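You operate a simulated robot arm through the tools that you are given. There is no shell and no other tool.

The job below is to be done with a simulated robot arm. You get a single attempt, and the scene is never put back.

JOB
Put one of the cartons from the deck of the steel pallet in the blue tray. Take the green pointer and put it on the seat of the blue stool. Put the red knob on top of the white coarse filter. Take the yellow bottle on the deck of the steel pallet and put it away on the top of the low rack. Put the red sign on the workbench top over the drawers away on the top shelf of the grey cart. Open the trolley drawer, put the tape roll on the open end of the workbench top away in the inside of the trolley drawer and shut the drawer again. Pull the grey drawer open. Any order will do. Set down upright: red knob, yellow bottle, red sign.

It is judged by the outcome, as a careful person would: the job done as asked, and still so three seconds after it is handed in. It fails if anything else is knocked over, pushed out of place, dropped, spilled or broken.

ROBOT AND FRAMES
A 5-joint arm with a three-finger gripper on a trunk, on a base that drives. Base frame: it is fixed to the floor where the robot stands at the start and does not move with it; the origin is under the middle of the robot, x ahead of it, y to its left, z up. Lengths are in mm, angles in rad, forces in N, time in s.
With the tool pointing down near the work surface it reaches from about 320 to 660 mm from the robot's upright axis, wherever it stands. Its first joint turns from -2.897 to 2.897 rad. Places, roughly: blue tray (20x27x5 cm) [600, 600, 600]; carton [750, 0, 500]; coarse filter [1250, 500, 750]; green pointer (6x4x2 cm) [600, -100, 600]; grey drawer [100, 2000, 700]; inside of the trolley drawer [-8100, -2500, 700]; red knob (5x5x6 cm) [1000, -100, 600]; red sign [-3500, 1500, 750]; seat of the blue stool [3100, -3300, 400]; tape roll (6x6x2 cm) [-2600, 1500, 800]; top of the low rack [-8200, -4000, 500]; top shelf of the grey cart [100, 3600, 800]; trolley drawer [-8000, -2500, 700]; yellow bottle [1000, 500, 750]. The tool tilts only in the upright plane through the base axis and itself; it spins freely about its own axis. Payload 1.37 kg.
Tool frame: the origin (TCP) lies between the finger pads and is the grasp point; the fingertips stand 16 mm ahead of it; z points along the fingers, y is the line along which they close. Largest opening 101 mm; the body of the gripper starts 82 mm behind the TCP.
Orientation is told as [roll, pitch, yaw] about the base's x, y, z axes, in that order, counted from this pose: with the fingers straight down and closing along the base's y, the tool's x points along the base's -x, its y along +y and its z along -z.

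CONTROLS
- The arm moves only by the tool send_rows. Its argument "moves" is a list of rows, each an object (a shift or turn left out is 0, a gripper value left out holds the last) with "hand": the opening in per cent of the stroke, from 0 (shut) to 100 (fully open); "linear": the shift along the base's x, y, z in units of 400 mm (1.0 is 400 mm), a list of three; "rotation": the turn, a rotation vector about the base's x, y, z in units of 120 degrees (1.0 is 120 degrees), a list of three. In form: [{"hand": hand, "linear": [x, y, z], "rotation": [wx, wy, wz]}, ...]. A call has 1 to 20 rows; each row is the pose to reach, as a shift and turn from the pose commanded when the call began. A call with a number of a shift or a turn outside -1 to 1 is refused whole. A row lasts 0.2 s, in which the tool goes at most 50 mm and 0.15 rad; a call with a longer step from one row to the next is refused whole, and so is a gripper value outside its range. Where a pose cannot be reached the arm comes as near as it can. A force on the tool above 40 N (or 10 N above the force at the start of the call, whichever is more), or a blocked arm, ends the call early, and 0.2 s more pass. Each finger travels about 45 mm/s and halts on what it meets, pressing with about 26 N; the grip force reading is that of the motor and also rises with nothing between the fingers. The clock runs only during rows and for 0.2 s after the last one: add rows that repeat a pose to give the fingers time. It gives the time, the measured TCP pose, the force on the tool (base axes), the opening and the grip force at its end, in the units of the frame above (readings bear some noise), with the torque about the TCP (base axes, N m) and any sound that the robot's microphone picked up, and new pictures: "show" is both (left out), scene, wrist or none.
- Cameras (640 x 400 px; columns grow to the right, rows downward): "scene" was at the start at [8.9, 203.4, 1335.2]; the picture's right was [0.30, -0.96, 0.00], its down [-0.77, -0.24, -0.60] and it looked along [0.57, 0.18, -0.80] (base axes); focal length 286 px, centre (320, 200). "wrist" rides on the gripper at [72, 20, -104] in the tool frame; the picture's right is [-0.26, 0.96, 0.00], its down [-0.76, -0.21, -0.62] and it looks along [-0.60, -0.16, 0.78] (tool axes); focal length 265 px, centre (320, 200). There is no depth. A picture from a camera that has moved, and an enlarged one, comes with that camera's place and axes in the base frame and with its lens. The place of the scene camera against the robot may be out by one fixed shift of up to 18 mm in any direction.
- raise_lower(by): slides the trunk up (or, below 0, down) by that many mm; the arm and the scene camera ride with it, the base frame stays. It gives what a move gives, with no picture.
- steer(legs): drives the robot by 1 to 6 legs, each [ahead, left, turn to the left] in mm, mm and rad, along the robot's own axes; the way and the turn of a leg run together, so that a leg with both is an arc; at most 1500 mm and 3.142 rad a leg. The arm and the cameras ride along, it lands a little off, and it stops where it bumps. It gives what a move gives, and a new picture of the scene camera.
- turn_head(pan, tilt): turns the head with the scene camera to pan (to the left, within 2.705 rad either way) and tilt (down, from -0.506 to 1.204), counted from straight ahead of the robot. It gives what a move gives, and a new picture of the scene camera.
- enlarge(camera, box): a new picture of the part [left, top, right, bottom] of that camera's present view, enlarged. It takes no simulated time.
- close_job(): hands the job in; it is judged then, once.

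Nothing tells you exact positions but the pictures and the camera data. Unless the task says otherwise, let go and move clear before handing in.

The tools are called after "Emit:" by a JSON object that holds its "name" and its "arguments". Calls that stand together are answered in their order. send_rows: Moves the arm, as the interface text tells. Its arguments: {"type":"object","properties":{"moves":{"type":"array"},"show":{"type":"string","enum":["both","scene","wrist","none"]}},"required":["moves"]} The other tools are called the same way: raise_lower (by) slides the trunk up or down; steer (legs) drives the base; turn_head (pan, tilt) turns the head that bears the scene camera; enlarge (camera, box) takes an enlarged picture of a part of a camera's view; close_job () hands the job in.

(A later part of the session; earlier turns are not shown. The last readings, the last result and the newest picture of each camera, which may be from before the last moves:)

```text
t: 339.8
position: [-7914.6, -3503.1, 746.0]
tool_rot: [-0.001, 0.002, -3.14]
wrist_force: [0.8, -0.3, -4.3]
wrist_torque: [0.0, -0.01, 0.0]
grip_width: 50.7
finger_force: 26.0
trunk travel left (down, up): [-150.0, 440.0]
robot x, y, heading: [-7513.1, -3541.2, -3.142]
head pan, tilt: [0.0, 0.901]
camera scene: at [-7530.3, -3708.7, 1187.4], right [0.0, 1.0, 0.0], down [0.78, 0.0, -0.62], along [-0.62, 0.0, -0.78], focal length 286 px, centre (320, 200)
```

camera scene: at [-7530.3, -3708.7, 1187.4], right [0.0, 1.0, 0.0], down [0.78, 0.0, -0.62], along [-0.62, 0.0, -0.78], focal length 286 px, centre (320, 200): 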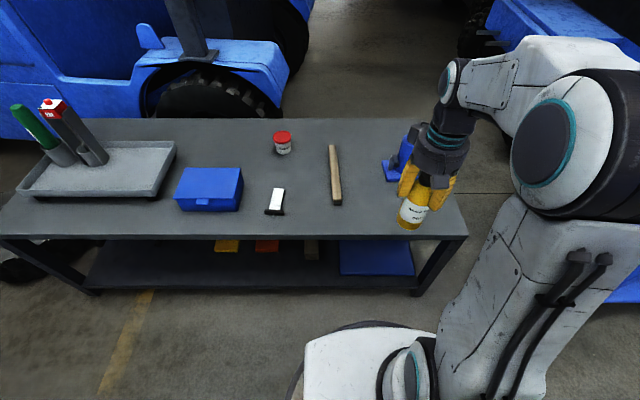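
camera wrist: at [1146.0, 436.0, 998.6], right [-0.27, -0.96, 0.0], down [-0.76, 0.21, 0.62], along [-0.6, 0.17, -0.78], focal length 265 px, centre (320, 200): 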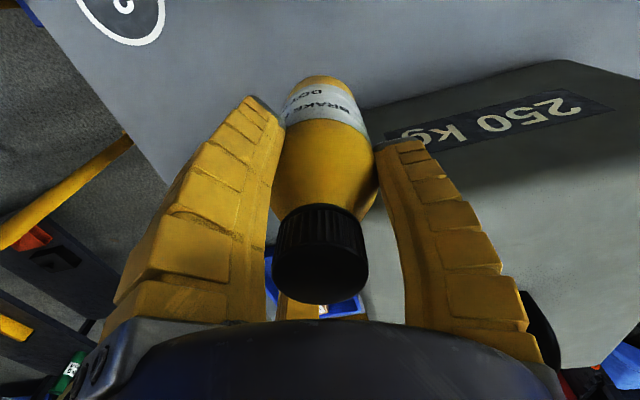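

Free spot chosen at (−8060, −3530): clear of the stick and the blue gadget. Moving over it.

Emit:
{"name": "send_rows", "arguments": {"moves": [{"hand": 35, "linear": [-0.1, -0.02, 0]}, {"linear": [-0.2, -0.04, 0]}, {"linear": [-0.3, -0.06, 0]}, {"linear": [-0.3625, -0.0675, -0.05]}, {"linear": [-0.3625, -0.0675, -0.15]}, {"linear": [-0.3625, -0.0675, -0.25]}, {"linear": [-0.3625, -0.0675, -0.32]}, {"linear": [-0.3625, -0.0675, -0.36]}, {"linear": [-0.3625, -0.0675, -0.36]}], "show": "both"}}

Emit:
{"name": "enlarge", "arguments": {"camera": "scene", "box": [320, 110, 480, 240]}}

```text
t: 341.8
position: [-8060.5, -3531.0, 605.8]
tool_rot: [0.0, -0.007, -3.141]
wrist_force: [-7.3, -3.3, 18.5]
wrist_torque: [-0.16, 0.21, 0.0]
grip_width: 54.4
finger_force: 25.5
trunk travel left (down, up): [-150.0, 440.0]
robot x, y, heading: [-7512.5, -3541.3, -3.14]
head pan, tilt: [0.0, 0.901]
camera scene: at [-7529.1, -3709.0, 1187.6], right [0.0, 1.0, 0.0], down [0.78, 0.0, -0.62], along [-0.62, 0.0, -0.78], focal length 286 px, centre (320, 200)
camera wrist: at [-7987.6, -3551.6, 708.2], right [-0.26, -0.96, 0.0], down [-0.75, 0.21, 0.63], along [-0.6, 0.16, -0.78], focal length 265 px, centre (320, 200)
```

scene: 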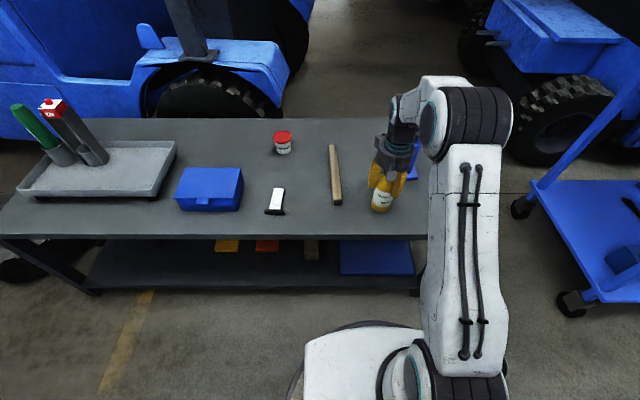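
wrist: 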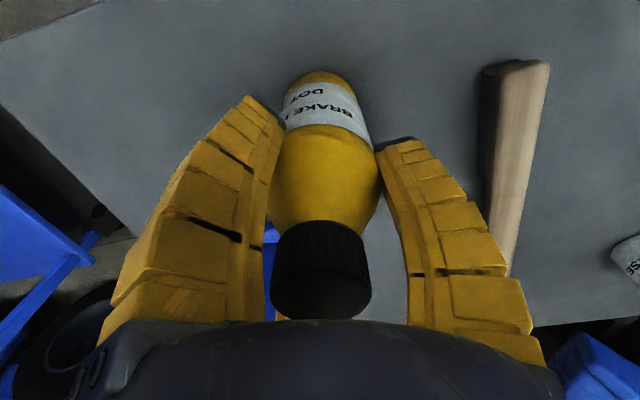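

```text
3.08 times, centred on (400, 175) of scene
camera zoom: at [-7529.1, -3709.0, 1187.6], right [0.0, 1.0, 0.0], down [0.78, 0.0, -0.62], along [-0.62, 0.0, -0.78], focal length 879 px, centre (74, 277)
```

zoom: 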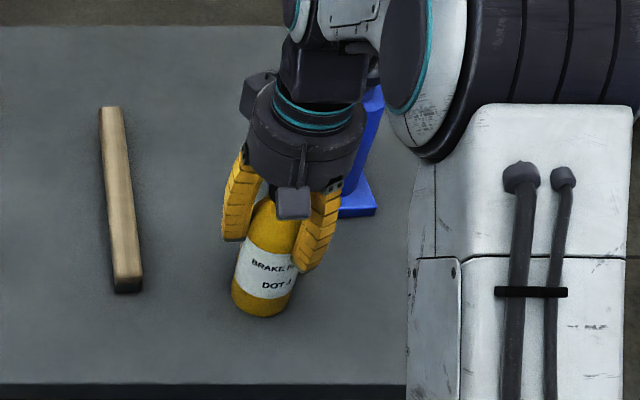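

The bottle rests on the rack (18 N). Easing and releasing, then lifting straight up.

Emit:
{"name": "send_rows", "arguments": {"moves": [{"hand": 40, "linear": [0, 0, 0.004]}, {"hand": 55, "linear": [0, 0, 0.006]}, {"hand": 75, "linear": [0, 0, 0.006]}, {"hand": 78, "linear": [0, 0, 0.006]}, {"hand": 78, "linear": [0, 0, 0.006]}, {"hand": 78, "linear": [0, 0, 0.006]}], "show": "wrist"}}

Emit:
{"name": "send_rows", "arguments": {"moves": [{"hand": 78, "linear": [0, 0, 0.06]}, {"linear": [0, 0, 0.15]}, {"linear": [0, 0, 0.25]}, {"linear": [0, 0, 0.35]}, {"linear": [0, 0, 0.45]}, {"linear": [0, 0, 0.45]}], "show": "both"}}

```text
t: 343.2
position: [-8057.9, -3531.4, 605.9]
tool_rot: [0.001, 0.002, -3.14]
wrist_force: [0.3, 0.1, 0.5]
wrist_torque: [-0.01, -0.01, 0.01]
grip_width: 81.0
finger_force: 1.7
trunk travel left (down, up): [-150.0, 440.0]
robot x, y, heading: [-7511.6, -3541.1, -3.136]
head pan, tilt: [0.0, 0.901]
camera wrist: at [-7987.0, -3551.2, 709.1], right [-0.26, -0.96, 0.0], down [-0.76, 0.21, 0.62], along [-0.6, 0.16, -0.79], focal length 265 px, centre (320, 200)
```

wrist: 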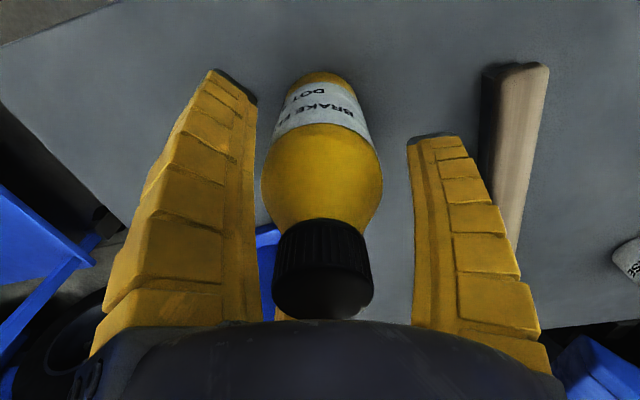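

```text
t: 344.6
position: [-8059.2, -3530.7, 785.0]
tool_rot: [0.0, 0.001, -3.14]
wrist_force: [0.3, 0.6, -0.5]
wrist_torque: [-0.04, 0.0, 0.01]
grip_width: 80.8
finger_force: 1.9
trunk travel left (down, up): [-150.0, 440.0]
robot x, y, heading: [-7515.3, -3539.1, -3.138]
head pan, tilt: [0.0, 0.901]
camera scene: at [-7530.0, -3708.7, 1187.3], right [0.0, 1.0, 0.0], down [0.78, 0.0, -0.62], along [-0.62, 0.0, -0.78], focal length 286 px, centre (320, 200)
camera wrist: at [-7987.6, -3551.9, 888.6], right [-0.26, -0.96, 0.0], down [-0.76, 0.21, 0.62], along [-0.6, 0.16, -0.79], focal length 265 px, centre (320, 200)
```

scene: 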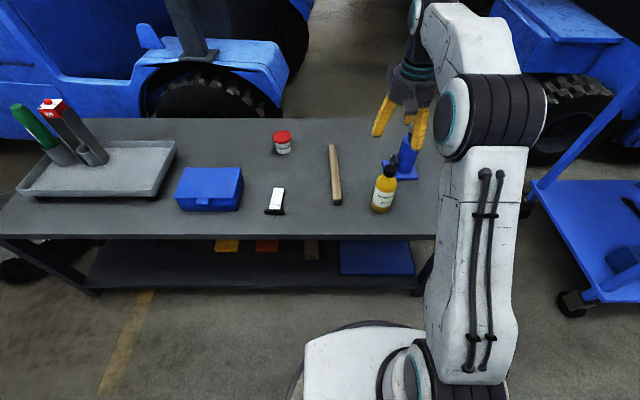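
wrist: 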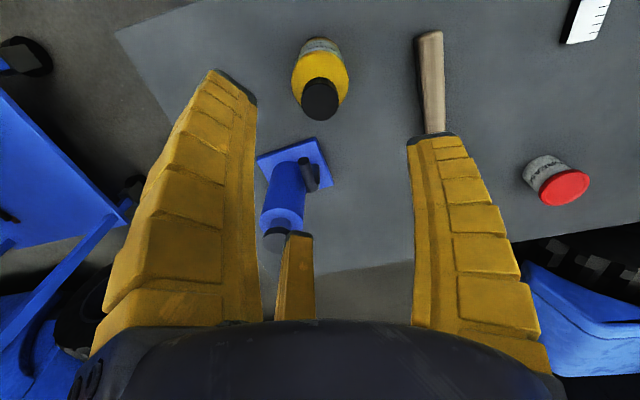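

The bottle stands on the rack. Retracting and looking at the blue trolley to my right.

Emit:
{"name": "send_rows", "arguments": {"moves": [{"hand": 78, "linear": [0.1, 0, 0.05]}, {"linear": [0.2, 0, 0.1]}, {"linear": [0.3, 0, 0.15]}, {"linear": [0.37, 0, 0.2]}, {"linear": [0.37, 0, 0.2]}], "show": "none"}}

Emit:
{"name": "raise_lower", "arguments": {"by": 150}}

Emit:
{"name": "turn_head", "arguments": {"pan": -0.9, "tilt": 0.6}}

Emit:
{"name": "enlarge", "arguments": {"camera": "scene", "box": [200, 150, 440, 370]}}

```text
t: 345.8
position: [-7910.1, -3530.0, 865.4]
tool_rot: [0.001, 0.0, -3.139]
wrist_force: [-0.6, -0.3, 0.1]
wrist_torque: [0.02, 0.01, 0.0]
grip_width: 81.0
finger_force: 1.4
trunk travel left (down, up): [-150.0, 440.0]
robot x, y, heading: [-7513.7, -3537.6, -3.134]
head pan, tilt: [0.0, 0.901]
```

```text
t: 347.5
position: [-7909.9, -3531.0, 1015.2]
tool_rot: [-0.001, 0.001, -3.139]
wrist_force: [-0.1, -1.3, 0.5]
wrist_torque: [0.01, 0.01, 0.02]
grip_width: 80.9
finger_force: 1.5
trunk travel left (down, up): [-300.0, 290.0]
robot x, y, heading: [-7510.6, -3539.5, -3.142]
head pan, tilt: [0.0, 0.901]
```

```text
t: 348.7
position: [-7909.9, -3528.5, 1015.2]
tool_rot: [0.0, 0.001, -3.14]
wrist_force: [-0.3, 0.0, 0.0]
wrist_torque: [0.01, -0.01, 0.01]
grip_width: 81.0
finger_force: 1.8
trunk travel left (down, up): [-300.0, 290.0]
robot x, y, heading: [-7513.1, -3539.8, -3.14]
head pan, tilt: [-0.901, 0.6]
camera scene: at [-7509.7, -3639.5, 1362.1], right [0.78, 0.62, 0.0], down [0.35, -0.44, -0.82], along [-0.51, 0.64, -0.57], focal length 286 px, centre (320, 200)
```

scene: 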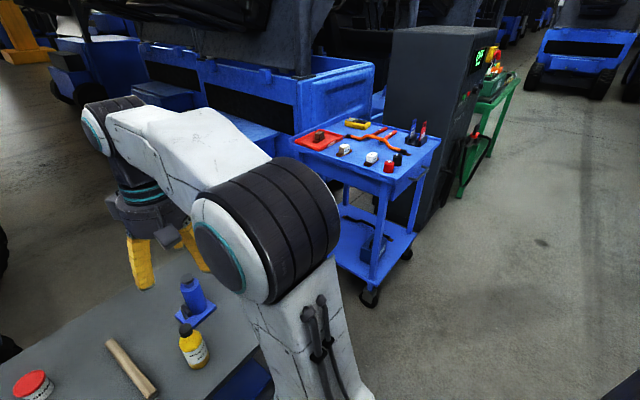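

```text
1.82 times, centred on (320, 260) of scene
camera zoom: at [-7509.7, -3639.5, 1362.1], right [0.78, 0.62, 0.0], down [0.35, -0.44, -0.82], along [-0.51, 0.64, -0.57], focal length 519 px, centre (320, 91)
```

zoom: 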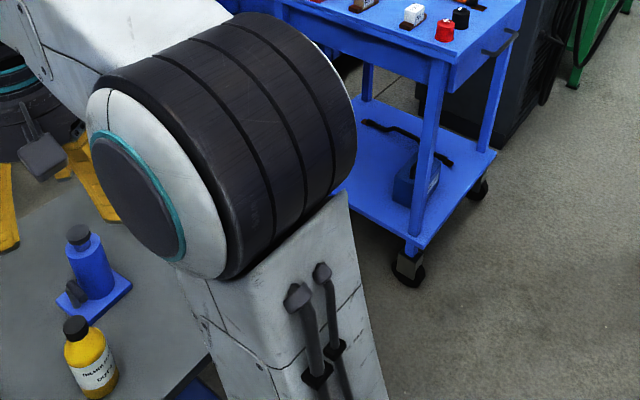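

The trolley's drawer handle is on its east face (x≈−7890). I'll check the space on that side before driving there.

Emit:
{"name": "turn_head", "arguments": {"pan": -1.7, "tilt": 0.5}}

```text
t: 349.8
position: [-7910.3, -3530.5, 1015.4]
tool_rot: [0.0, 0.002, -3.14]
wrist_force: [-0.2, -0.2, 0.2]
wrist_torque: [-0.01, 0.03, 0.01]
grip_width: 81.0
finger_force: 1.8
trunk travel left (down, up): [-300.0, 290.0]
robot x, y, heading: [-7513.9, -3536.4, -3.139]
head pan, tilt: [-1.7, 0.499]
camera scene: at [-7443.1, -3618.3, 1371.2], right [0.99, -0.13, 0.0], down [-0.06, -0.47, -0.88], along [0.11, 0.87, -0.48], focal length 286 px, centre (320, 200)
```

scene: 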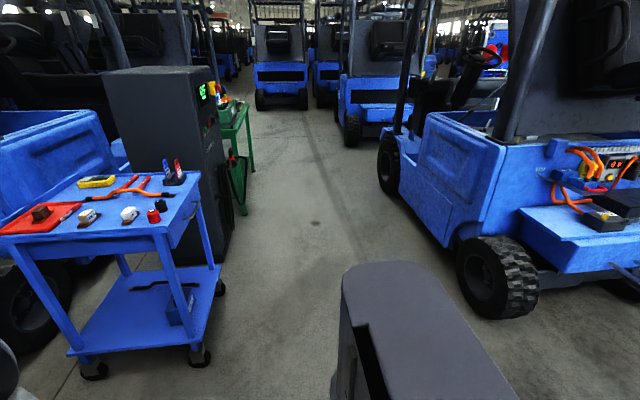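

There's a ~1.5 m lane between trolley and forklift. Driving to face the drawer from the east.

Emit:
{"name": "steer", "arguments": {"legs": [[-330, -1110, 0]]}}

Emit:
{"name": "turn_head", "arguments": {"pan": 0.0, "tilt": 0.75}}

Emit:
{"name": "enlarge", "arguments": {"camera": "scene", "box": [200, 100, 520, 300]}}

```text
t: 355.8
position: [-7587.4, -2417.7, 1015.2]
tool_rot: [0.001, 0.002, -3.134]
wrist_force: [0.2, -0.6, 0.3]
wrist_torque: [0.01, -0.01, -0.04]
grip_width: 81.0
finger_force: 1.8
trunk travel left (down, up): [-300.0, 290.0]
robot x, y, heading: [-7192.2, -2424.3, -3.135]
head pan, tilt: [-1.7, 0.499]
camera scene: at [-7119.3, -2502.3, 1371.2], right [0.99, -0.12, 0.0], down [-0.06, -0.48, -0.88], along [0.11, 0.87, -0.48], focal length 286 px, centre (320, 200)
```

scene: 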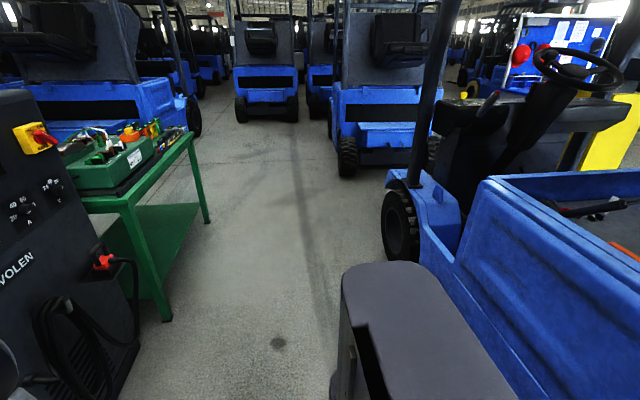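

```text
t: 357.5
position: [-7587.7, -2416.5, 1015.3]
tool_rot: [0.001, 0.001, -3.134]
wrist_force: [0.2, 0.5, -0.3]
wrist_torque: [0.0, -0.01, -0.05]
grip_width: 80.9
finger_force: 1.3
trunk travel left (down, up): [-300.0, 290.0]
robot x, y, heading: [-7190.7, -2422.9, -3.133]
head pan, tilt: [0.0, 0.75]
camera scene: at [-7213.2, -2593.2, 1349.3], right [-0.01, 1.0, 0.0], down [0.68, 0.01, -0.73], along [-0.73, -0.01, -0.68], focal length 286 px, centre (320, 200)
```

scene: 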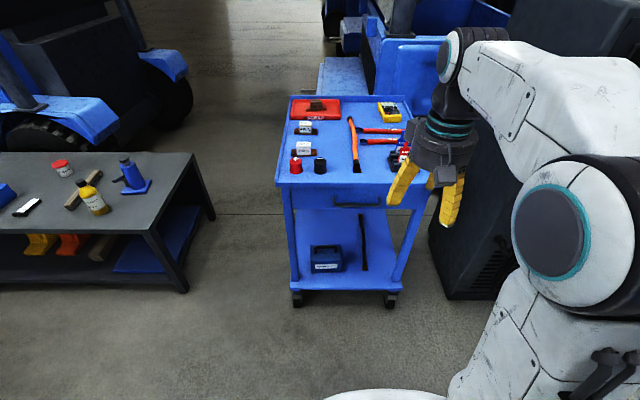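

```text
2.00 times, centred on (360, 200) of scene
camera zoom: at [-7213.2, -2593.2, 1349.3], right [-0.01, 1.0, 0.0], down [0.68, 0.01, -0.73], along [-0.73, -0.01, -0.68], focal length 571 px, centre (240, 200)
```

zoom: 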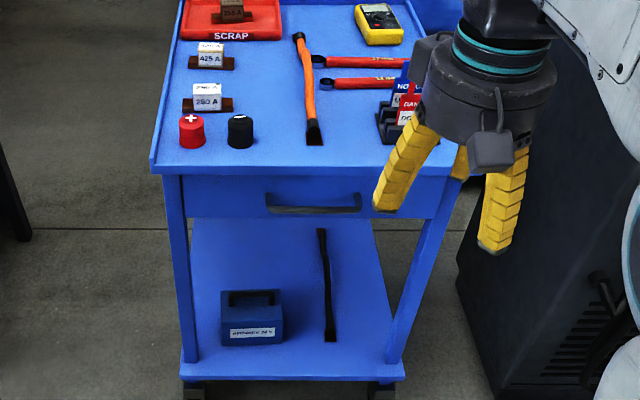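

The drawer handle is a bar at roughly (−7870, −2484, 723). I'll align with it, then turn the tool horizontal to grasp the bar from the front.

Emit:
{"name": "steer", "arguments": {"legs": [[90, 62, -0.008]]}}

Emit:
{"name": "send_rows", "arguments": {"moves": [{"hand": 80, "linear": [-0.05, -0.005, -0.03], "rotation": [0, 0, -0.07]}, {"linear": [-0.15, -0.005, -0.05], "rotation": [0, 0, -0.14]}, {"linear": [-0.2, -0.005, -0.08], "rotation": [0, 0, -0.21]}, {"linear": [-0.2, -0.005, -0.08], "rotation": [0, 0, -0.28]}, {"linear": [-0.2, -0.005, -0.08], "rotation": [0, 0, -0.35]}, {"linear": [-0.2, -0.005, -0.08], "rotation": [0, 0, -0.42]}, {"linear": [-0.2, -0.005, -0.08], "rotation": [0, 0, -0.49]}, {"linear": [-0.2, -0.005, -0.08], "rotation": [0, 0, -0.56]}, {"linear": [-0.2, -0.005, -0.08], "rotation": [0, 0, -0.63]}, {"linear": [-0.2, -0.005, -0.08], "rotation": [0, 0, -0.7]}, {"linear": [-0.2, -0.005, -0.08], "rotation": [0, 0, -0.75]}, {"linear": [-0.2, -0.005, -0.08], "rotation": [0, 0, -0.75]}], "show": "scene"}}

```text
t: 358.7
position: [-7675.6, -2476.4, 1015.4]
tool_rot: [0.0, 0.002, 3.139]
wrist_force: [0.2, 0.0, 0.6]
wrist_torque: [-0.02, 0.0, 0.05]
grip_width: 80.9
finger_force: 1.5
trunk travel left (down, up): [-300.0, 290.0]
robot x, y, heading: [-7279.2, -2487.2, -3.142]
head pan, tilt: [0.0, 0.75]
camera scene: at [-7304.2, -2655.8, 1349.2], right [0.0, 1.0, 0.0], down [0.68, 0.0, -0.73], along [-0.73, 0.0, -0.68], focal length 286 px, centre (320, 200)
```

scene: 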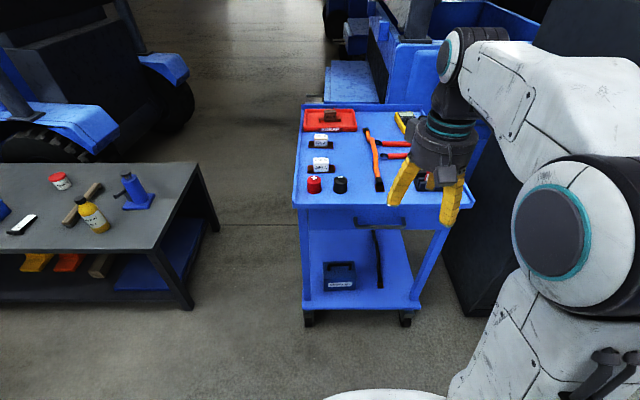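

```text
t: 361.3
position: [-7755.1, -2477.9, 982.8]
tool_rot: [-0.001, 0.001, 1.568]
wrist_force: [-0.1, 0.2, 0.2]
wrist_torque: [-0.01, 0.03, -0.01]
grip_width: 83.0
finger_force: 1.9
trunk travel left (down, up): [-300.0, 290.0]
robot x, y, heading: [-7277.1, -2487.7, -3.141]
head pan, tilt: [0.0, 0.75]
camera scene: at [-7304.0, -2655.6, 1349.3], right [0.0, 1.0, 0.0], down [0.68, 0.0, -0.73], along [-0.73, 0.0, -0.68], focal length 286 px, centre (320, 200)
```

scene: 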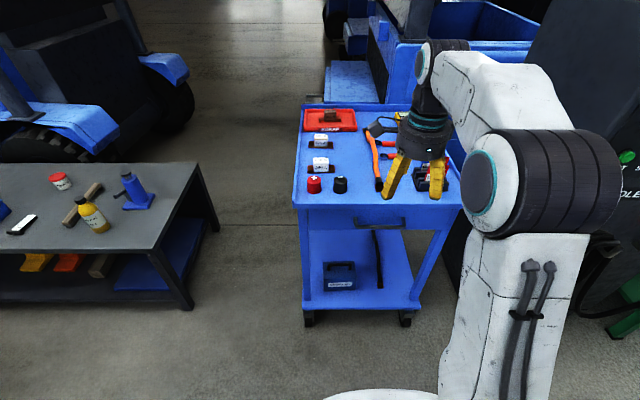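

Now pitching the tool forward to horizontal.

Emit:
{"name": "send_rows", "arguments": {"moves": [{"rotation": [0, 0.07, 0]}, {"rotation": [0, 0.14, 0]}, {"rotation": [0, 0.21, 0]}, {"rotation": [0, 0.28, 0]}, {"rotation": [0, 0.35, 0]}, {"rotation": [0, 0.42, 0]}, {"rotation": [0, 0.49, 0]}, {"rotation": [0, 0.56, 0]}, {"rotation": [0, 0.63, 0]}, {"rotation": [0, 0.7, 0]}, {"rotation": [0, 0.75, 0]}, {"rotation": [0, 0.75, 0]}], "show": "both"}}

```text
t: 363.9
position: [-7801.2, -2485.5, 1004.4]
tool_rot: [1.569, 0.001, 1.567]
wrist_force: [0.4, 0.6, -0.4]
wrist_torque: [0.02, 0.03, 0.01]
grip_width: 82.8
finger_force: 1.3
out of reach, approached as far as the arm can: row 5, 6, 7, 8, 9, 10, 11, 12
trunk travel left (down, up): [-300.0, 290.0]
robot x, y, heading: [-7276.6, -2482.7, -3.141]
head pan, tilt: [0.0, 0.75]
camera scene: at [-7304.1, -2655.6, 1349.3], right [0.0, 1.0, 0.0], down [0.68, 0.0, -0.73], along [-0.73, 0.0, -0.68], focal length 286 px, centre (320, 200)
camera wrist: at [-7697.3, -2558.5, 1024.5], right [0.0, 0.27, 0.96], down [0.62, 0.75, -0.21], along [-0.78, 0.6, -0.17], focal length 265 px, centre (320, 200)
```

scene: 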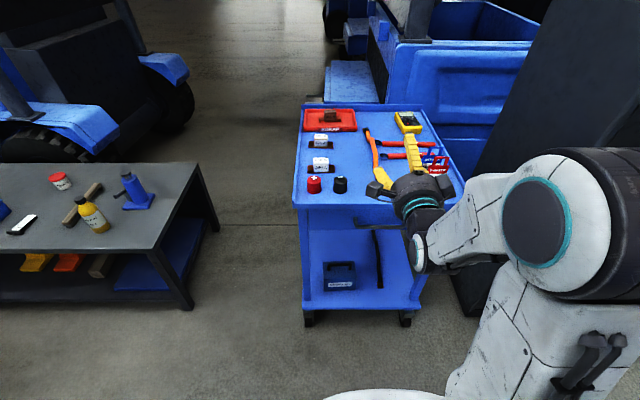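
wrist: 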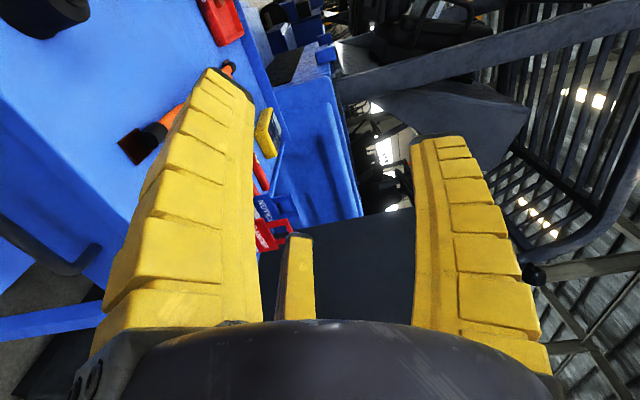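

Tool is horizontal. Lowering the trunk to the handle's height.

Emit:
{"name": "raise_lower", "arguments": {"by": -235}}

Emit:
{"name": "send_rows", "arguments": {"moves": [{"hand": 80}, {"hand": 80}], "show": "both"}}

```text
t: 366.3
position: [-7800.8, -2485.0, 771.2]
tool_rot: [1.568, 0.001, 1.567]
wrist_force: [-0.2, 0.9, 0.5]
wrist_torque: [-0.01, 0.01, -0.03]
grip_width: 83.0
finger_force: 1.4
trunk travel left (down, up): [-65.0, 525.0]
robot x, y, heading: [-7280.2, -2485.6, -3.143]
head pan, tilt: [0.0, 0.75]
```

```text
t: 366.9
position: [-7801.1, -2484.8, 771.6]
tool_rot: [1.568, 0.003, 1.567]
wrist_force: [0.4, 0.2, 0.4]
wrist_torque: [0.04, 0.04, 0.0]
grip_width: 83.0
finger_force: 1.4
trunk travel left (down, up): [-65.0, 525.0]
robot x, y, heading: [-7280.5, -2484.1, -3.136]
head pan, tilt: [0.0, 0.75]
camera scene: at [-7304.0, -2655.6, 1114.3], right [0.0, 1.0, 0.0], down [0.68, 0.0, -0.73], along [-0.73, 0.0, -0.68], focal length 286 px, centre (320, 200)
camera wrist: at [-7697.2, -2558.4, 789.7], right [0.0, 0.27, 0.96], down [0.62, 0.75, -0.21], along [-0.78, 0.6, -0.17], focal length 265 px, centre (320, 200)
```

scene: 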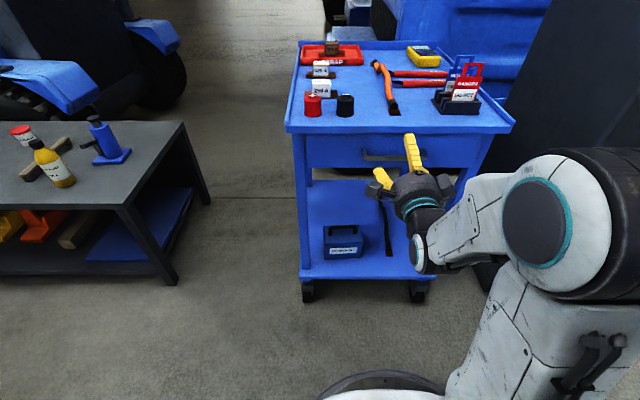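
wrist: 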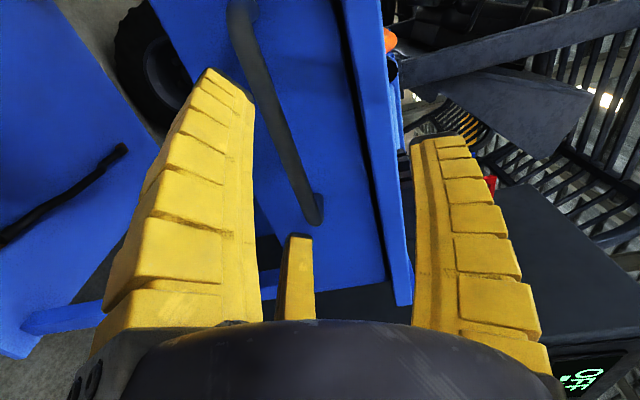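

The bar handle spans y −2561…−2427 at z≈750, x≈−7860. I'll narrow the fingers, align, and advance onto it.

Emit:
{"name": "send_rows", "arguments": {"moves": [{"hand": 45, "linear": [0, -0.015, -0.04]}, {"hand": 45, "linear": [0, -0.015, -0.055]}, {"hand": 45, "linear": [0, -0.015, -0.055]}, {"hand": 45, "linear": [0, -0.015, -0.055]}, {"hand": 45, "linear": [-0.04, -0.015, -0.055]}, {"hand": 45, "linear": [-0.08, -0.015, -0.055]}, {"hand": 45, "linear": [-0.08, -0.015, -0.055]}], "show": "both"}}

Emit:
{"name": "enlarge", "arguments": {"camera": "scene", "box": [340, 110, 460, 230]}}

```text
t: 368.5
position: [-7833.8, -2488.2, 750.1]
tool_rot: [1.568, 0.002, 1.574]
wrist_force: [0.1, -0.4, 0.3]
wrist_torque: [0.02, 0.02, 0.04]
grip_width: 49.5
finger_force: 2.8
out of reach, approached as far as the arm can: row 1, 2, 3, 4
trunk travel left (down, up): [-65.0, 525.0]
robot x, y, heading: [-7282.0, -2486.1, -3.145]
head pan, tilt: [0.0, 0.75]
camera scene: at [-7304.0, -2655.6, 1114.3], right [0.0, 1.0, 0.0], down [0.68, 0.0, -0.73], along [-0.73, 0.0, -0.68], focal length 286 px, centre (320, 200)
camera wrist: at [-7729.0, -2560.7, 768.4], right [0.0, 0.27, 0.96], down [0.62, 0.76, -0.21], along [-0.79, 0.6, -0.17], focal length 265 px, centre (320, 200)
```

scene: 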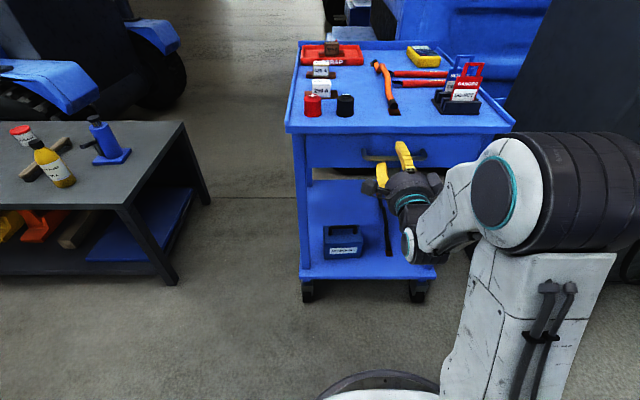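
wrist: 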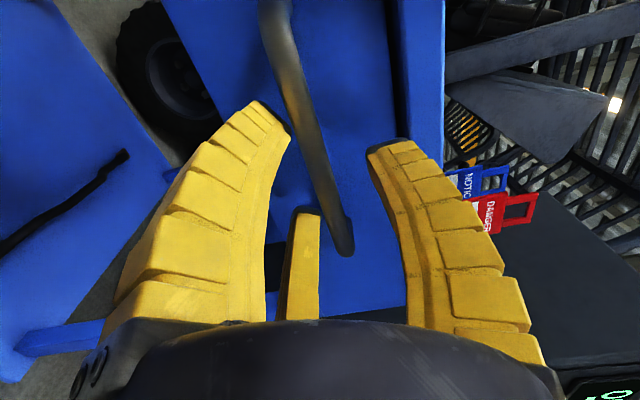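

```text
3.33 times, centred on (400, 170) of scene
camera zoom: at [-7304.0, -2655.6, 1114.3], right [0.0, 1.0, 0.0], down [0.68, 0.0, -0.73], along [-0.73, 0.0, -0.68], focal length 952 px, centre (53, 300)
```

zoom: 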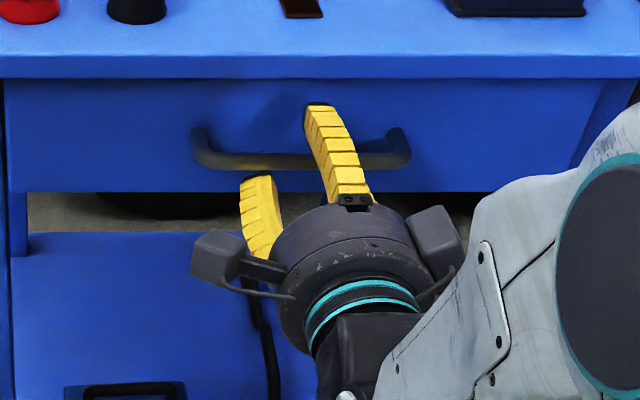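

Fingers straddle the bar. Advancing the last ~22 mm and closing.

Emit:
{"name": "send_rows", "arguments": {"moves": [{"hand": 45, "linear": [-0.03, 0, 0]}, {"hand": 45, "linear": [-0.055, 0, 0]}, {"hand": 45, "linear": [-0.055, 0, 0]}], "show": "wrist"}}

```text
t: 369.3
position: [-7856.4, -2488.8, 748.8]
tool_rot: [1.568, 0.002, 1.576]
wrist_force: [0.6, -0.1, -0.4]
wrist_torque: [0.03, 0.02, 0.01]
grip_width: 49.7
finger_force: 3.7
trunk travel left (down, up): [-65.0, 525.0]
robot x, y, heading: [-7278.7, -2487.6, -3.143]
head pan, tilt: [0.0, 0.75]
camera wrist: at [-7750.7, -2561.0, 768.3], right [0.0, 0.27, 0.96], down [0.62, 0.76, -0.21], along [-0.79, 0.6, -0.17], focal length 265 px, centre (320, 200)
```

wrist: 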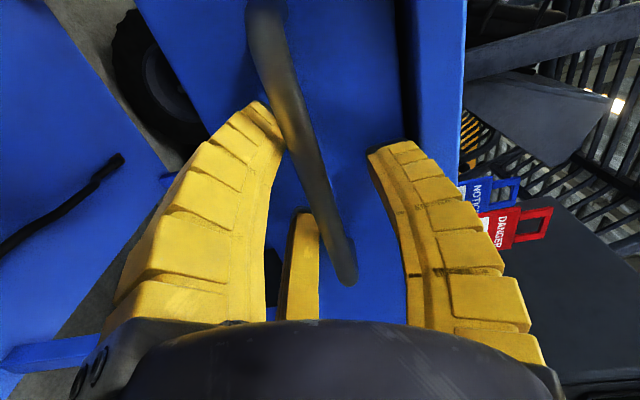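

Emit:
{"name": "send_rows", "arguments": {"moves": [{"hand": 30}, {"hand": 15}, {"hand": 5}, {"hand": 5}, {"hand": 5}, {"hand": 5}], "show": "both"}}

```text
t: 370.7
position: [-7854.8, -2488.5, 745.9]
tool_rot: [1.564, 0.003, 1.575]
wrist_force: [0.3, 1.5, -17.0]
wrist_torque: [-0.02, 0.16, -0.02]
grip_width: 15.4
finger_force: 7.5
trunk travel left (down, up): [-65.0, 525.0]
robot x, y, heading: [-7280.9, -2485.2, -3.144]
head pan, tilt: [0.0, 0.75]
camera scene: at [-7305.1, -2655.5, 1114.1], right [0.0, 1.0, 0.0], down [0.68, 0.0, -0.73], along [-0.73, 0.0, -0.68], focal length 286 px, centre (320, 200)
camera wrist: at [-7751.0, -2560.8, 766.3], right [-0.01, 0.27, 0.96], down [0.62, 0.76, -0.2], along [-0.78, 0.6, -0.17], focal length 265 px, centre (320, 200)
```

scene: 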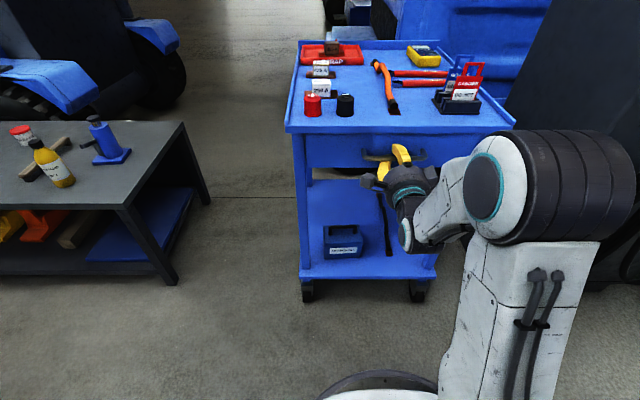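
wrist: 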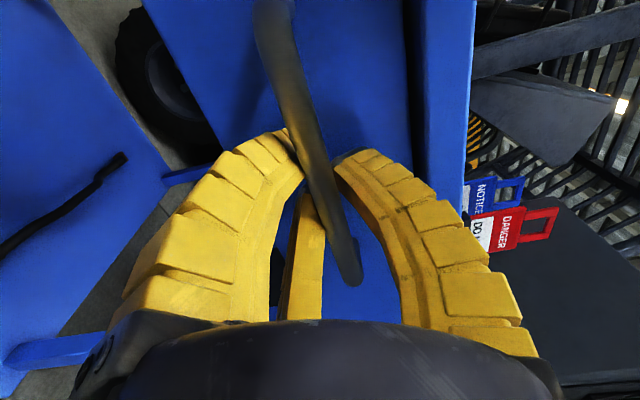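

Bar is caught; relaxing 4 mm downward and closing fully.

Emit:
{"name": "send_rows", "arguments": {"moves": [{"hand": 5, "linear": [0, 0, -0.012]}, {"hand": 0, "linear": [0, 0, -0.012]}, {"hand": 0, "linear": [0, 0, -0.012]}, {"hand": 0, "linear": [0, 0, -0.012]}], "show": "wrist"}}

```text
t: 371.7
position: [-7854.2, -2488.4, 745.5]
tool_rot: [1.571, 0.0, 1.574]
wrist_force: [-1.5, 0.0, -3.1]
wrist_torque: [-0.02, 0.02, 0.03]
grip_width: 5.9
finger_force: 28.8
trunk travel left (down, up): [-65.0, 525.0]
robot x, y, heading: [-7278.8, -2489.1, -3.145]
head pan, tilt: [0.0, 0.75]
camera wrist: at [-7750.9, -2561.1, 763.8], right [0.0, 0.27, 0.96], down [0.62, 0.76, -0.21], along [-0.79, 0.6, -0.16], focal length 265 px, centre (320, 200)
```

wrist: 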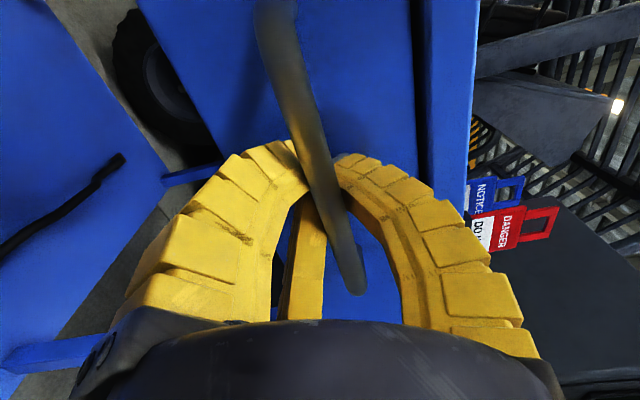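

The bar is caged by the fingers. Pulling by driving back 100 mm first.

Emit:
{"name": "steer", "arguments": {"legs": [[-100, 0, 0]]}}

```text
t: 372.9
position: [-7755.0, -2487.9, 745.8]
tool_rot: [1.572, 0.002, 1.575]
wrist_force: [1.2, 0.7, 1.0]
wrist_torque: [-0.02, 0.02, -0.04]
grip_width: 0.2
finger_force: 27.5
trunk travel left (down, up): [-65.0, 525.0]
robot x, y, heading: [-7176.5, -2485.7, -3.135]
head pan, tilt: [0.0, 0.75]
camera scene: at [-7203.7, -2655.6, 1114.3], right [0.0, 1.0, 0.0], down [0.68, 0.0, -0.73], along [-0.73, 0.0, -0.68], focal length 286 px, centre (320, 200)
```

scene: 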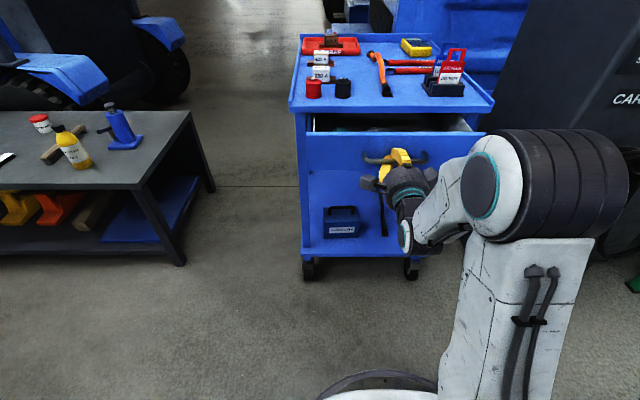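

The drawer is sliding out. Pulling a further 120 mm.

Emit:
{"name": "steer", "arguments": {"legs": [[-120, 0, 0]]}}

Emit:
{"name": "enlarge", "arguments": {"camera": "scene", "box": [260, 60, 500, 280]}}

```text
t: 374.1
position: [-7634.4, -2488.0, 744.7]
tool_rot: [1.569, 0.003, 1.574]
wrist_force: [0.4, -0.2, -0.6]
wrist_torque: [-0.01, 0.03, 0.01]
grip_width: 0.1
finger_force: 27.7
trunk travel left (down, up): [-65.0, 525.0]
robot x, y, heading: [-7056.9, -2484.9, -3.138]
head pan, tilt: [0.0, 0.75]
camera scene: at [-7084.2, -2655.4, 1114.3], right [0.0, 1.0, 0.0], down [0.68, 0.0, -0.73], along [-0.73, 0.0, -0.68], focal length 286 px, centre (320, 200)
```

scene: 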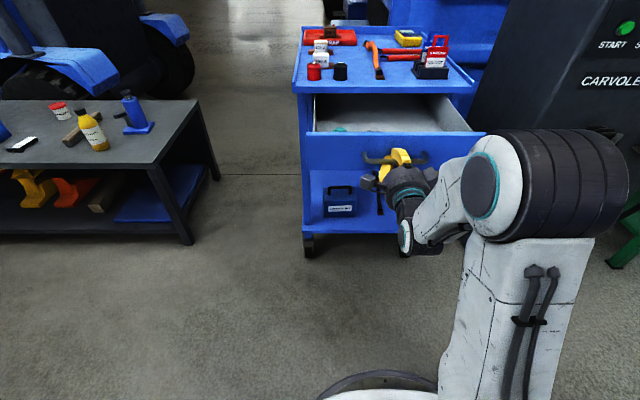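

```text
1.82 times, centred on (380, 170) of scene
camera zoom: at [-7084.2, -2655.4, 1114.3], right [0.0, 1.0, 0.0], down [0.68, 0.0, -0.73], along [-0.73, 0.0, -0.68], focal length 519 px, centre (211, 254)
```

zoom: 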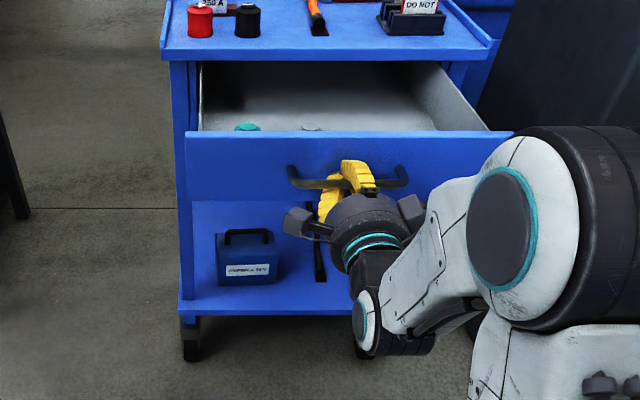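

The drawer is open about 220 mm. Opening the fingers and backing off the handle.

Emit:
{"name": "send_rows", "arguments": {"moves": [{"hand": 20}, {"hand": 45}, {"hand": 45}, {"hand": 45}, {"hand": 45}, {"hand": 45}], "show": "wrist"}}

Emit:
{"name": "steer", "arguments": {"legs": [[-120, 0, 0]]}}

Emit:
{"name": "enlarge", "arguments": {"camera": "scene", "box": [260, 60, 500, 280]}}

```text
t: 375.5
position: [-7635.2, -2488.8, 745.8]
tool_rot: [1.571, 0.003, 1.575]
wrist_force: [0.6, 0.5, 0.4]
wrist_torque: [0.02, 0.03, -0.03]
grip_width: 49.5
finger_force: 2.8
trunk travel left (down, up): [-65.0, 525.0]
robot x, y, heading: [-7062.0, -2487.5, -3.137]
head pan, tilt: [0.0, 0.75]
camera wrist: at [-7530.8, -2560.8, 763.6], right [0.0, 0.27, 0.96], down [0.62, 0.76, -0.21], along [-0.79, 0.6, -0.17], focal length 265 px, centre (320, 200)
```

wrist: 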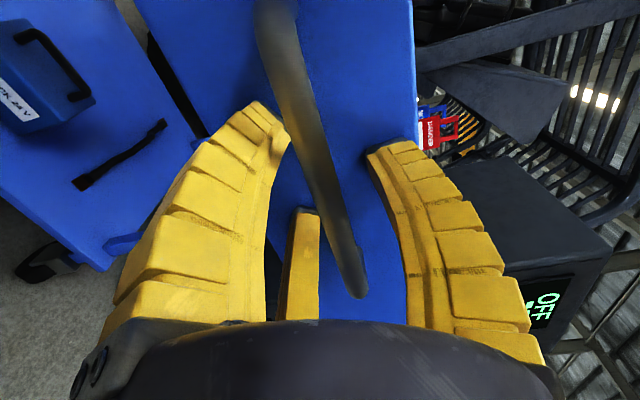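

```text
t: 376.8
position: [-7514.5, -2487.2, 744.4]
tool_rot: [1.57, 0.002, 1.574]
wrist_force: [0.3, -0.1, 0.0]
wrist_torque: [0.0, 0.03, 0.02]
grip_width: 49.5
finger_force: 2.9
trunk travel left (down, up): [-65.0, 525.0]
robot x, y, heading: [-6936.6, -2483.9, -3.139]
head pan, tilt: [0.0, 0.75]
camera scene: at [-6962.7, -2655.3, 1114.3], right [0.0, 1.0, 0.0], down [0.68, 0.0, -0.73], along [-0.73, 0.0, -0.68], focal length 286 px, centre (320, 200)
```

scene: 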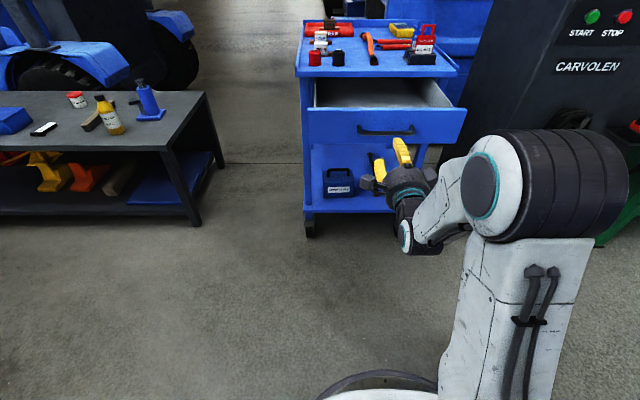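

```text
1.82 times, centred on (380, 170) of scene
camera zoom: at [-6962.7, -2655.3, 1114.3], right [0.0, 1.0, 0.0], down [0.68, 0.0, -0.73], along [-0.73, 0.0, -0.68], focal length 519 px, centre (211, 254)
```

zoom: 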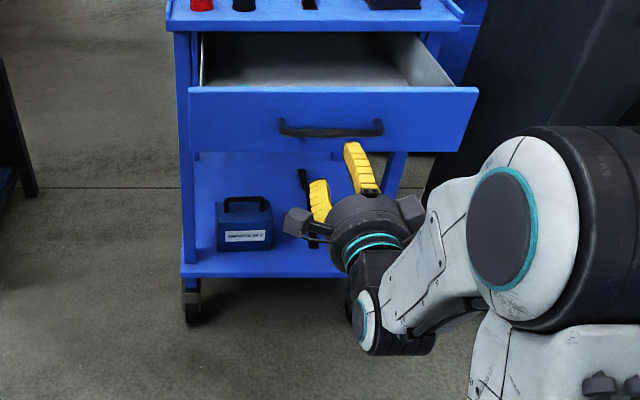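

The drawer stays open. I'll bring the tool back to vertical, raise the trunk, and head north up the lane toward the workbench.

Emit:
{"name": "send_rows", "arguments": {"moves": [{"hand": 60, "linear": [0, 0, 0.05], "rotation": [0, -0.07, 0]}, {"linear": [0, 0, 0.1], "rotation": [0, -0.14, 0]}, {"linear": [0, 0, 0.15], "rotation": [0, -0.21, 0]}, {"linear": [0, 0, 0.2], "rotation": [0, -0.28, 0]}, {"linear": [0.05, 0, 0.2], "rotation": [0, -0.35, 0]}, {"linear": [0.1, 0, 0.2], "rotation": [0, -0.42, 0]}, {"linear": [0.15, 0, 0.2], "rotation": [0, -0.49, 0]}, {"linear": [0.2, 0, 0.2], "rotation": [0, -0.56, 0]}, {"linear": [0.25, 0, 0.2], "rotation": [0, -0.63, 0]}, {"linear": [0.3, 0, 0.2], "rotation": [0, -0.7, 0]}, {"linear": [0.35, 0, 0.2], "rotation": [0, -0.75, 0]}, {"linear": [0.4, 0, 0.2], "rotation": [0, -0.75, 0]}, {"linear": [0.4, 0, 0.2], "rotation": [0, -0.75, 0]}], "show": "none"}}

Emit:
{"name": "raise_lower", "arguments": {"by": 235}}

Emit:
{"name": "steer", "arguments": {"legs": [[130, -1400, 0], [0, -900, 0]]}}

Emit:
{"name": "turn_head", "arguments": {"pan": -2.6, "tilt": 0.4}}

Emit:
{"name": "turn_head", "arguments": {"pan": -1.7, "tilt": 0.4}}

```text
t: 379.6
position: [-7353.7, -2488.9, 825.5]
tool_rot: [-0.001, 0.001, 1.568]
wrist_force: [-0.2, 0.4, -1.0]
wrist_torque: [0.02, -0.01, -0.01]
grip_width: 63.8
finger_force: 2.6
trunk travel left (down, up): [-65.0, 525.0]
robot x, y, heading: [-6939.9, -2485.9, -3.143]
head pan, tilt: [0.0, 0.75]
```

```text
t: 382.0
position: [-7353.4, -2487.2, 1059.4]
tool_rot: [-0.001, 0.0, 1.57]
wrist_force: [-0.6, 0.2, -0.3]
wrist_torque: [0.02, -0.01, 0.03]
grip_width: 64.3
finger_force: 2.2
trunk travel left (down, up): [-300.0, 290.0]
robot x, y, heading: [-6941.6, -2488.1, -3.136]
head pan, tilt: [0.0, 0.75]
```

```text
t: 393.4
position: [-7483.6, -176.7, 1059.0]
tool_rot: [0.0, -0.001, 1.568]
wrist_force: [0.2, 0.4, 0.8]
wrist_torque: [0.01, -0.01, -0.02]
grip_width: 64.0
finger_force: 2.7
trunk travel left (down, up): [-300.0, 290.0]
robot x, y, heading: [-7069.4, -175.4, -3.147]
head pan, tilt: [0.0, 0.75]
camera scene: at [-7092.2, -343.4, 1349.3], right [0.0, 1.0, 0.0], down [0.68, 0.0, -0.73], along [-0.73, 0.0, -0.68], focal length 286 px, centre (320, 200)
```

scene: 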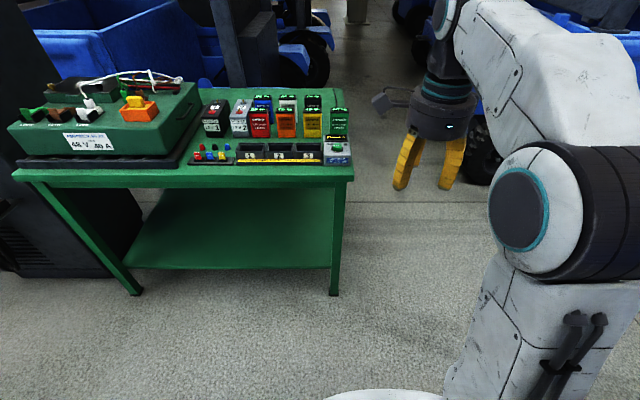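

```text
t: 395.8
position: [-7483.5, -175.3, 1059.7]
tool_rot: [0.0, -0.002, 1.57]
wrist_force: [-1.2, 0.1, -0.4]
wrist_torque: [-0.02, -0.01, 0.03]
grip_width: 63.5
finger_force: 2.8
trunk travel left (down, up): [-300.0, 290.0]
robot x, y, heading: [-7067.9, -174.6, -3.142]
head pan, tilt: [-2.601, 0.4]
camera scene: at [-6929.9, -295.5, 1380.4], right [0.52, -0.86, 0.0], down [-0.33, -0.2, -0.92], along [0.79, 0.48, -0.39], focal length 286 px, centre (320, 200)
```

scene: 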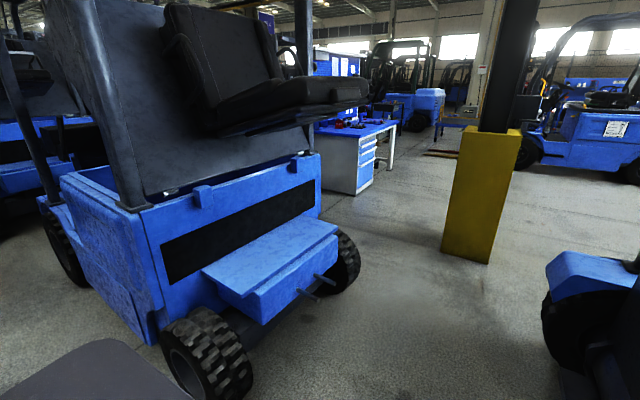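

```text
t: 396.9
position: [-7482.7, -176.2, 1060.0]
tool_rot: [0.0, 0.0, 1.568]
wrist_force: [0.5, -0.5, 0.3]
wrist_torque: [0.0, -0.04, 0.0]
grip_width: 63.9
finger_force: 2.8
trunk travel left (down, up): [-300.0, 290.0]
robot x, y, heading: [-7065.4, -170.4, -3.138]
head pan, tilt: [-1.7, 0.4]
camera scene: at [-6997.4, -251.5, 1380.4], right [0.99, -0.13, 0.0], down [-0.05, -0.39, -0.92], along [0.12, 0.91, -0.39], focal length 286 px, centre (320, 200)
```

scene: 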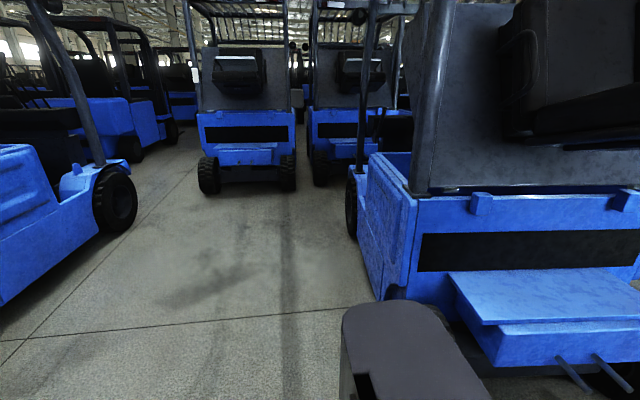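

The passage east between the two forklifts is about 1 m wide (y −600…+400), with the yellow pillar beyond. I'll back through it and go on to the workbench's south side, then face north.

Emit:
{"name": "steer", "arguments": {"legs": [[-1400, -60, 0], [-300, 0, 0], [-466, -400, 0], [-400, -100, 0], [-1400, -60, 0]]}}

Emit:
{"name": "turn_head", "arguments": {"pan": -1.6, "tilt": 0.6}}

```text
t: 417.3
position: [-3527.3, 443.5, 1059.6]
tool_rot: [0.0, 0.0, 1.563]
wrist_force: [0.0, 0.3, 0.6]
wrist_torque: [0.02, 0.0, -0.03]
grip_width: 64.0
finger_force: 2.2
trunk travel left (down, up): [-300.0, 290.0]
robot x, y, heading: [-3114.1, 441.7, 3.132]
head pan, tilt: [-1.7, 0.4]
camera scene: at [-3042.2, 365.1, 1380.4], right [0.99, -0.14, 0.0], down [-0.05, -0.39, -0.92], along [0.13, 0.91, -0.39], focal length 286 px, centre (320, 200)
```

scene: 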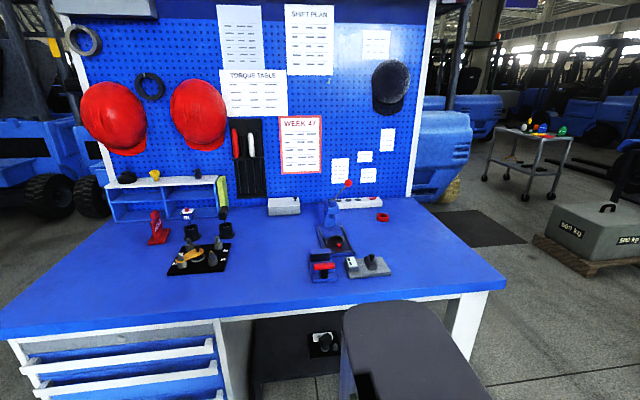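

```text
t: 418.1
position: [-3527.7, 444.3, 1060.5]
tool_rot: [-0.002, 0.0, 1.563]
wrist_force: [0.5, 0.4, 0.2]
wrist_torque: [0.01, -0.06, -0.01]
grip_width: 63.9
finger_force: 2.8
trunk travel left (down, up): [-300.0, 290.0]
robot x, y, heading: [-3114.0, 442.4, 3.135]
head pan, tilt: [-1.6, 0.6]
camera scene: at [-3051.5, 361.7, 1362.2], right [1.0, -0.04, 0.0], down [-0.02, -0.56, -0.83], along [0.03, 0.82, -0.56], focal length 286 px, centre (320, 200)
```

scene: 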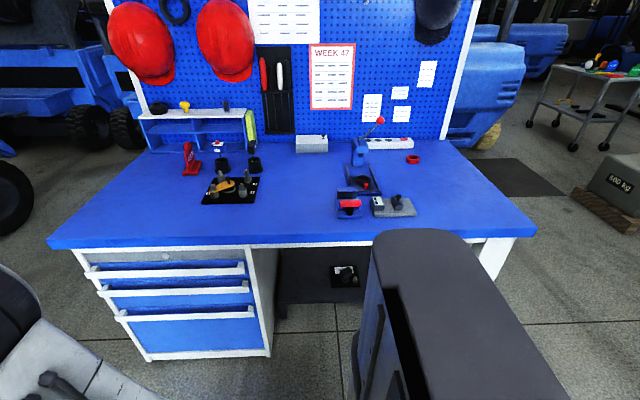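

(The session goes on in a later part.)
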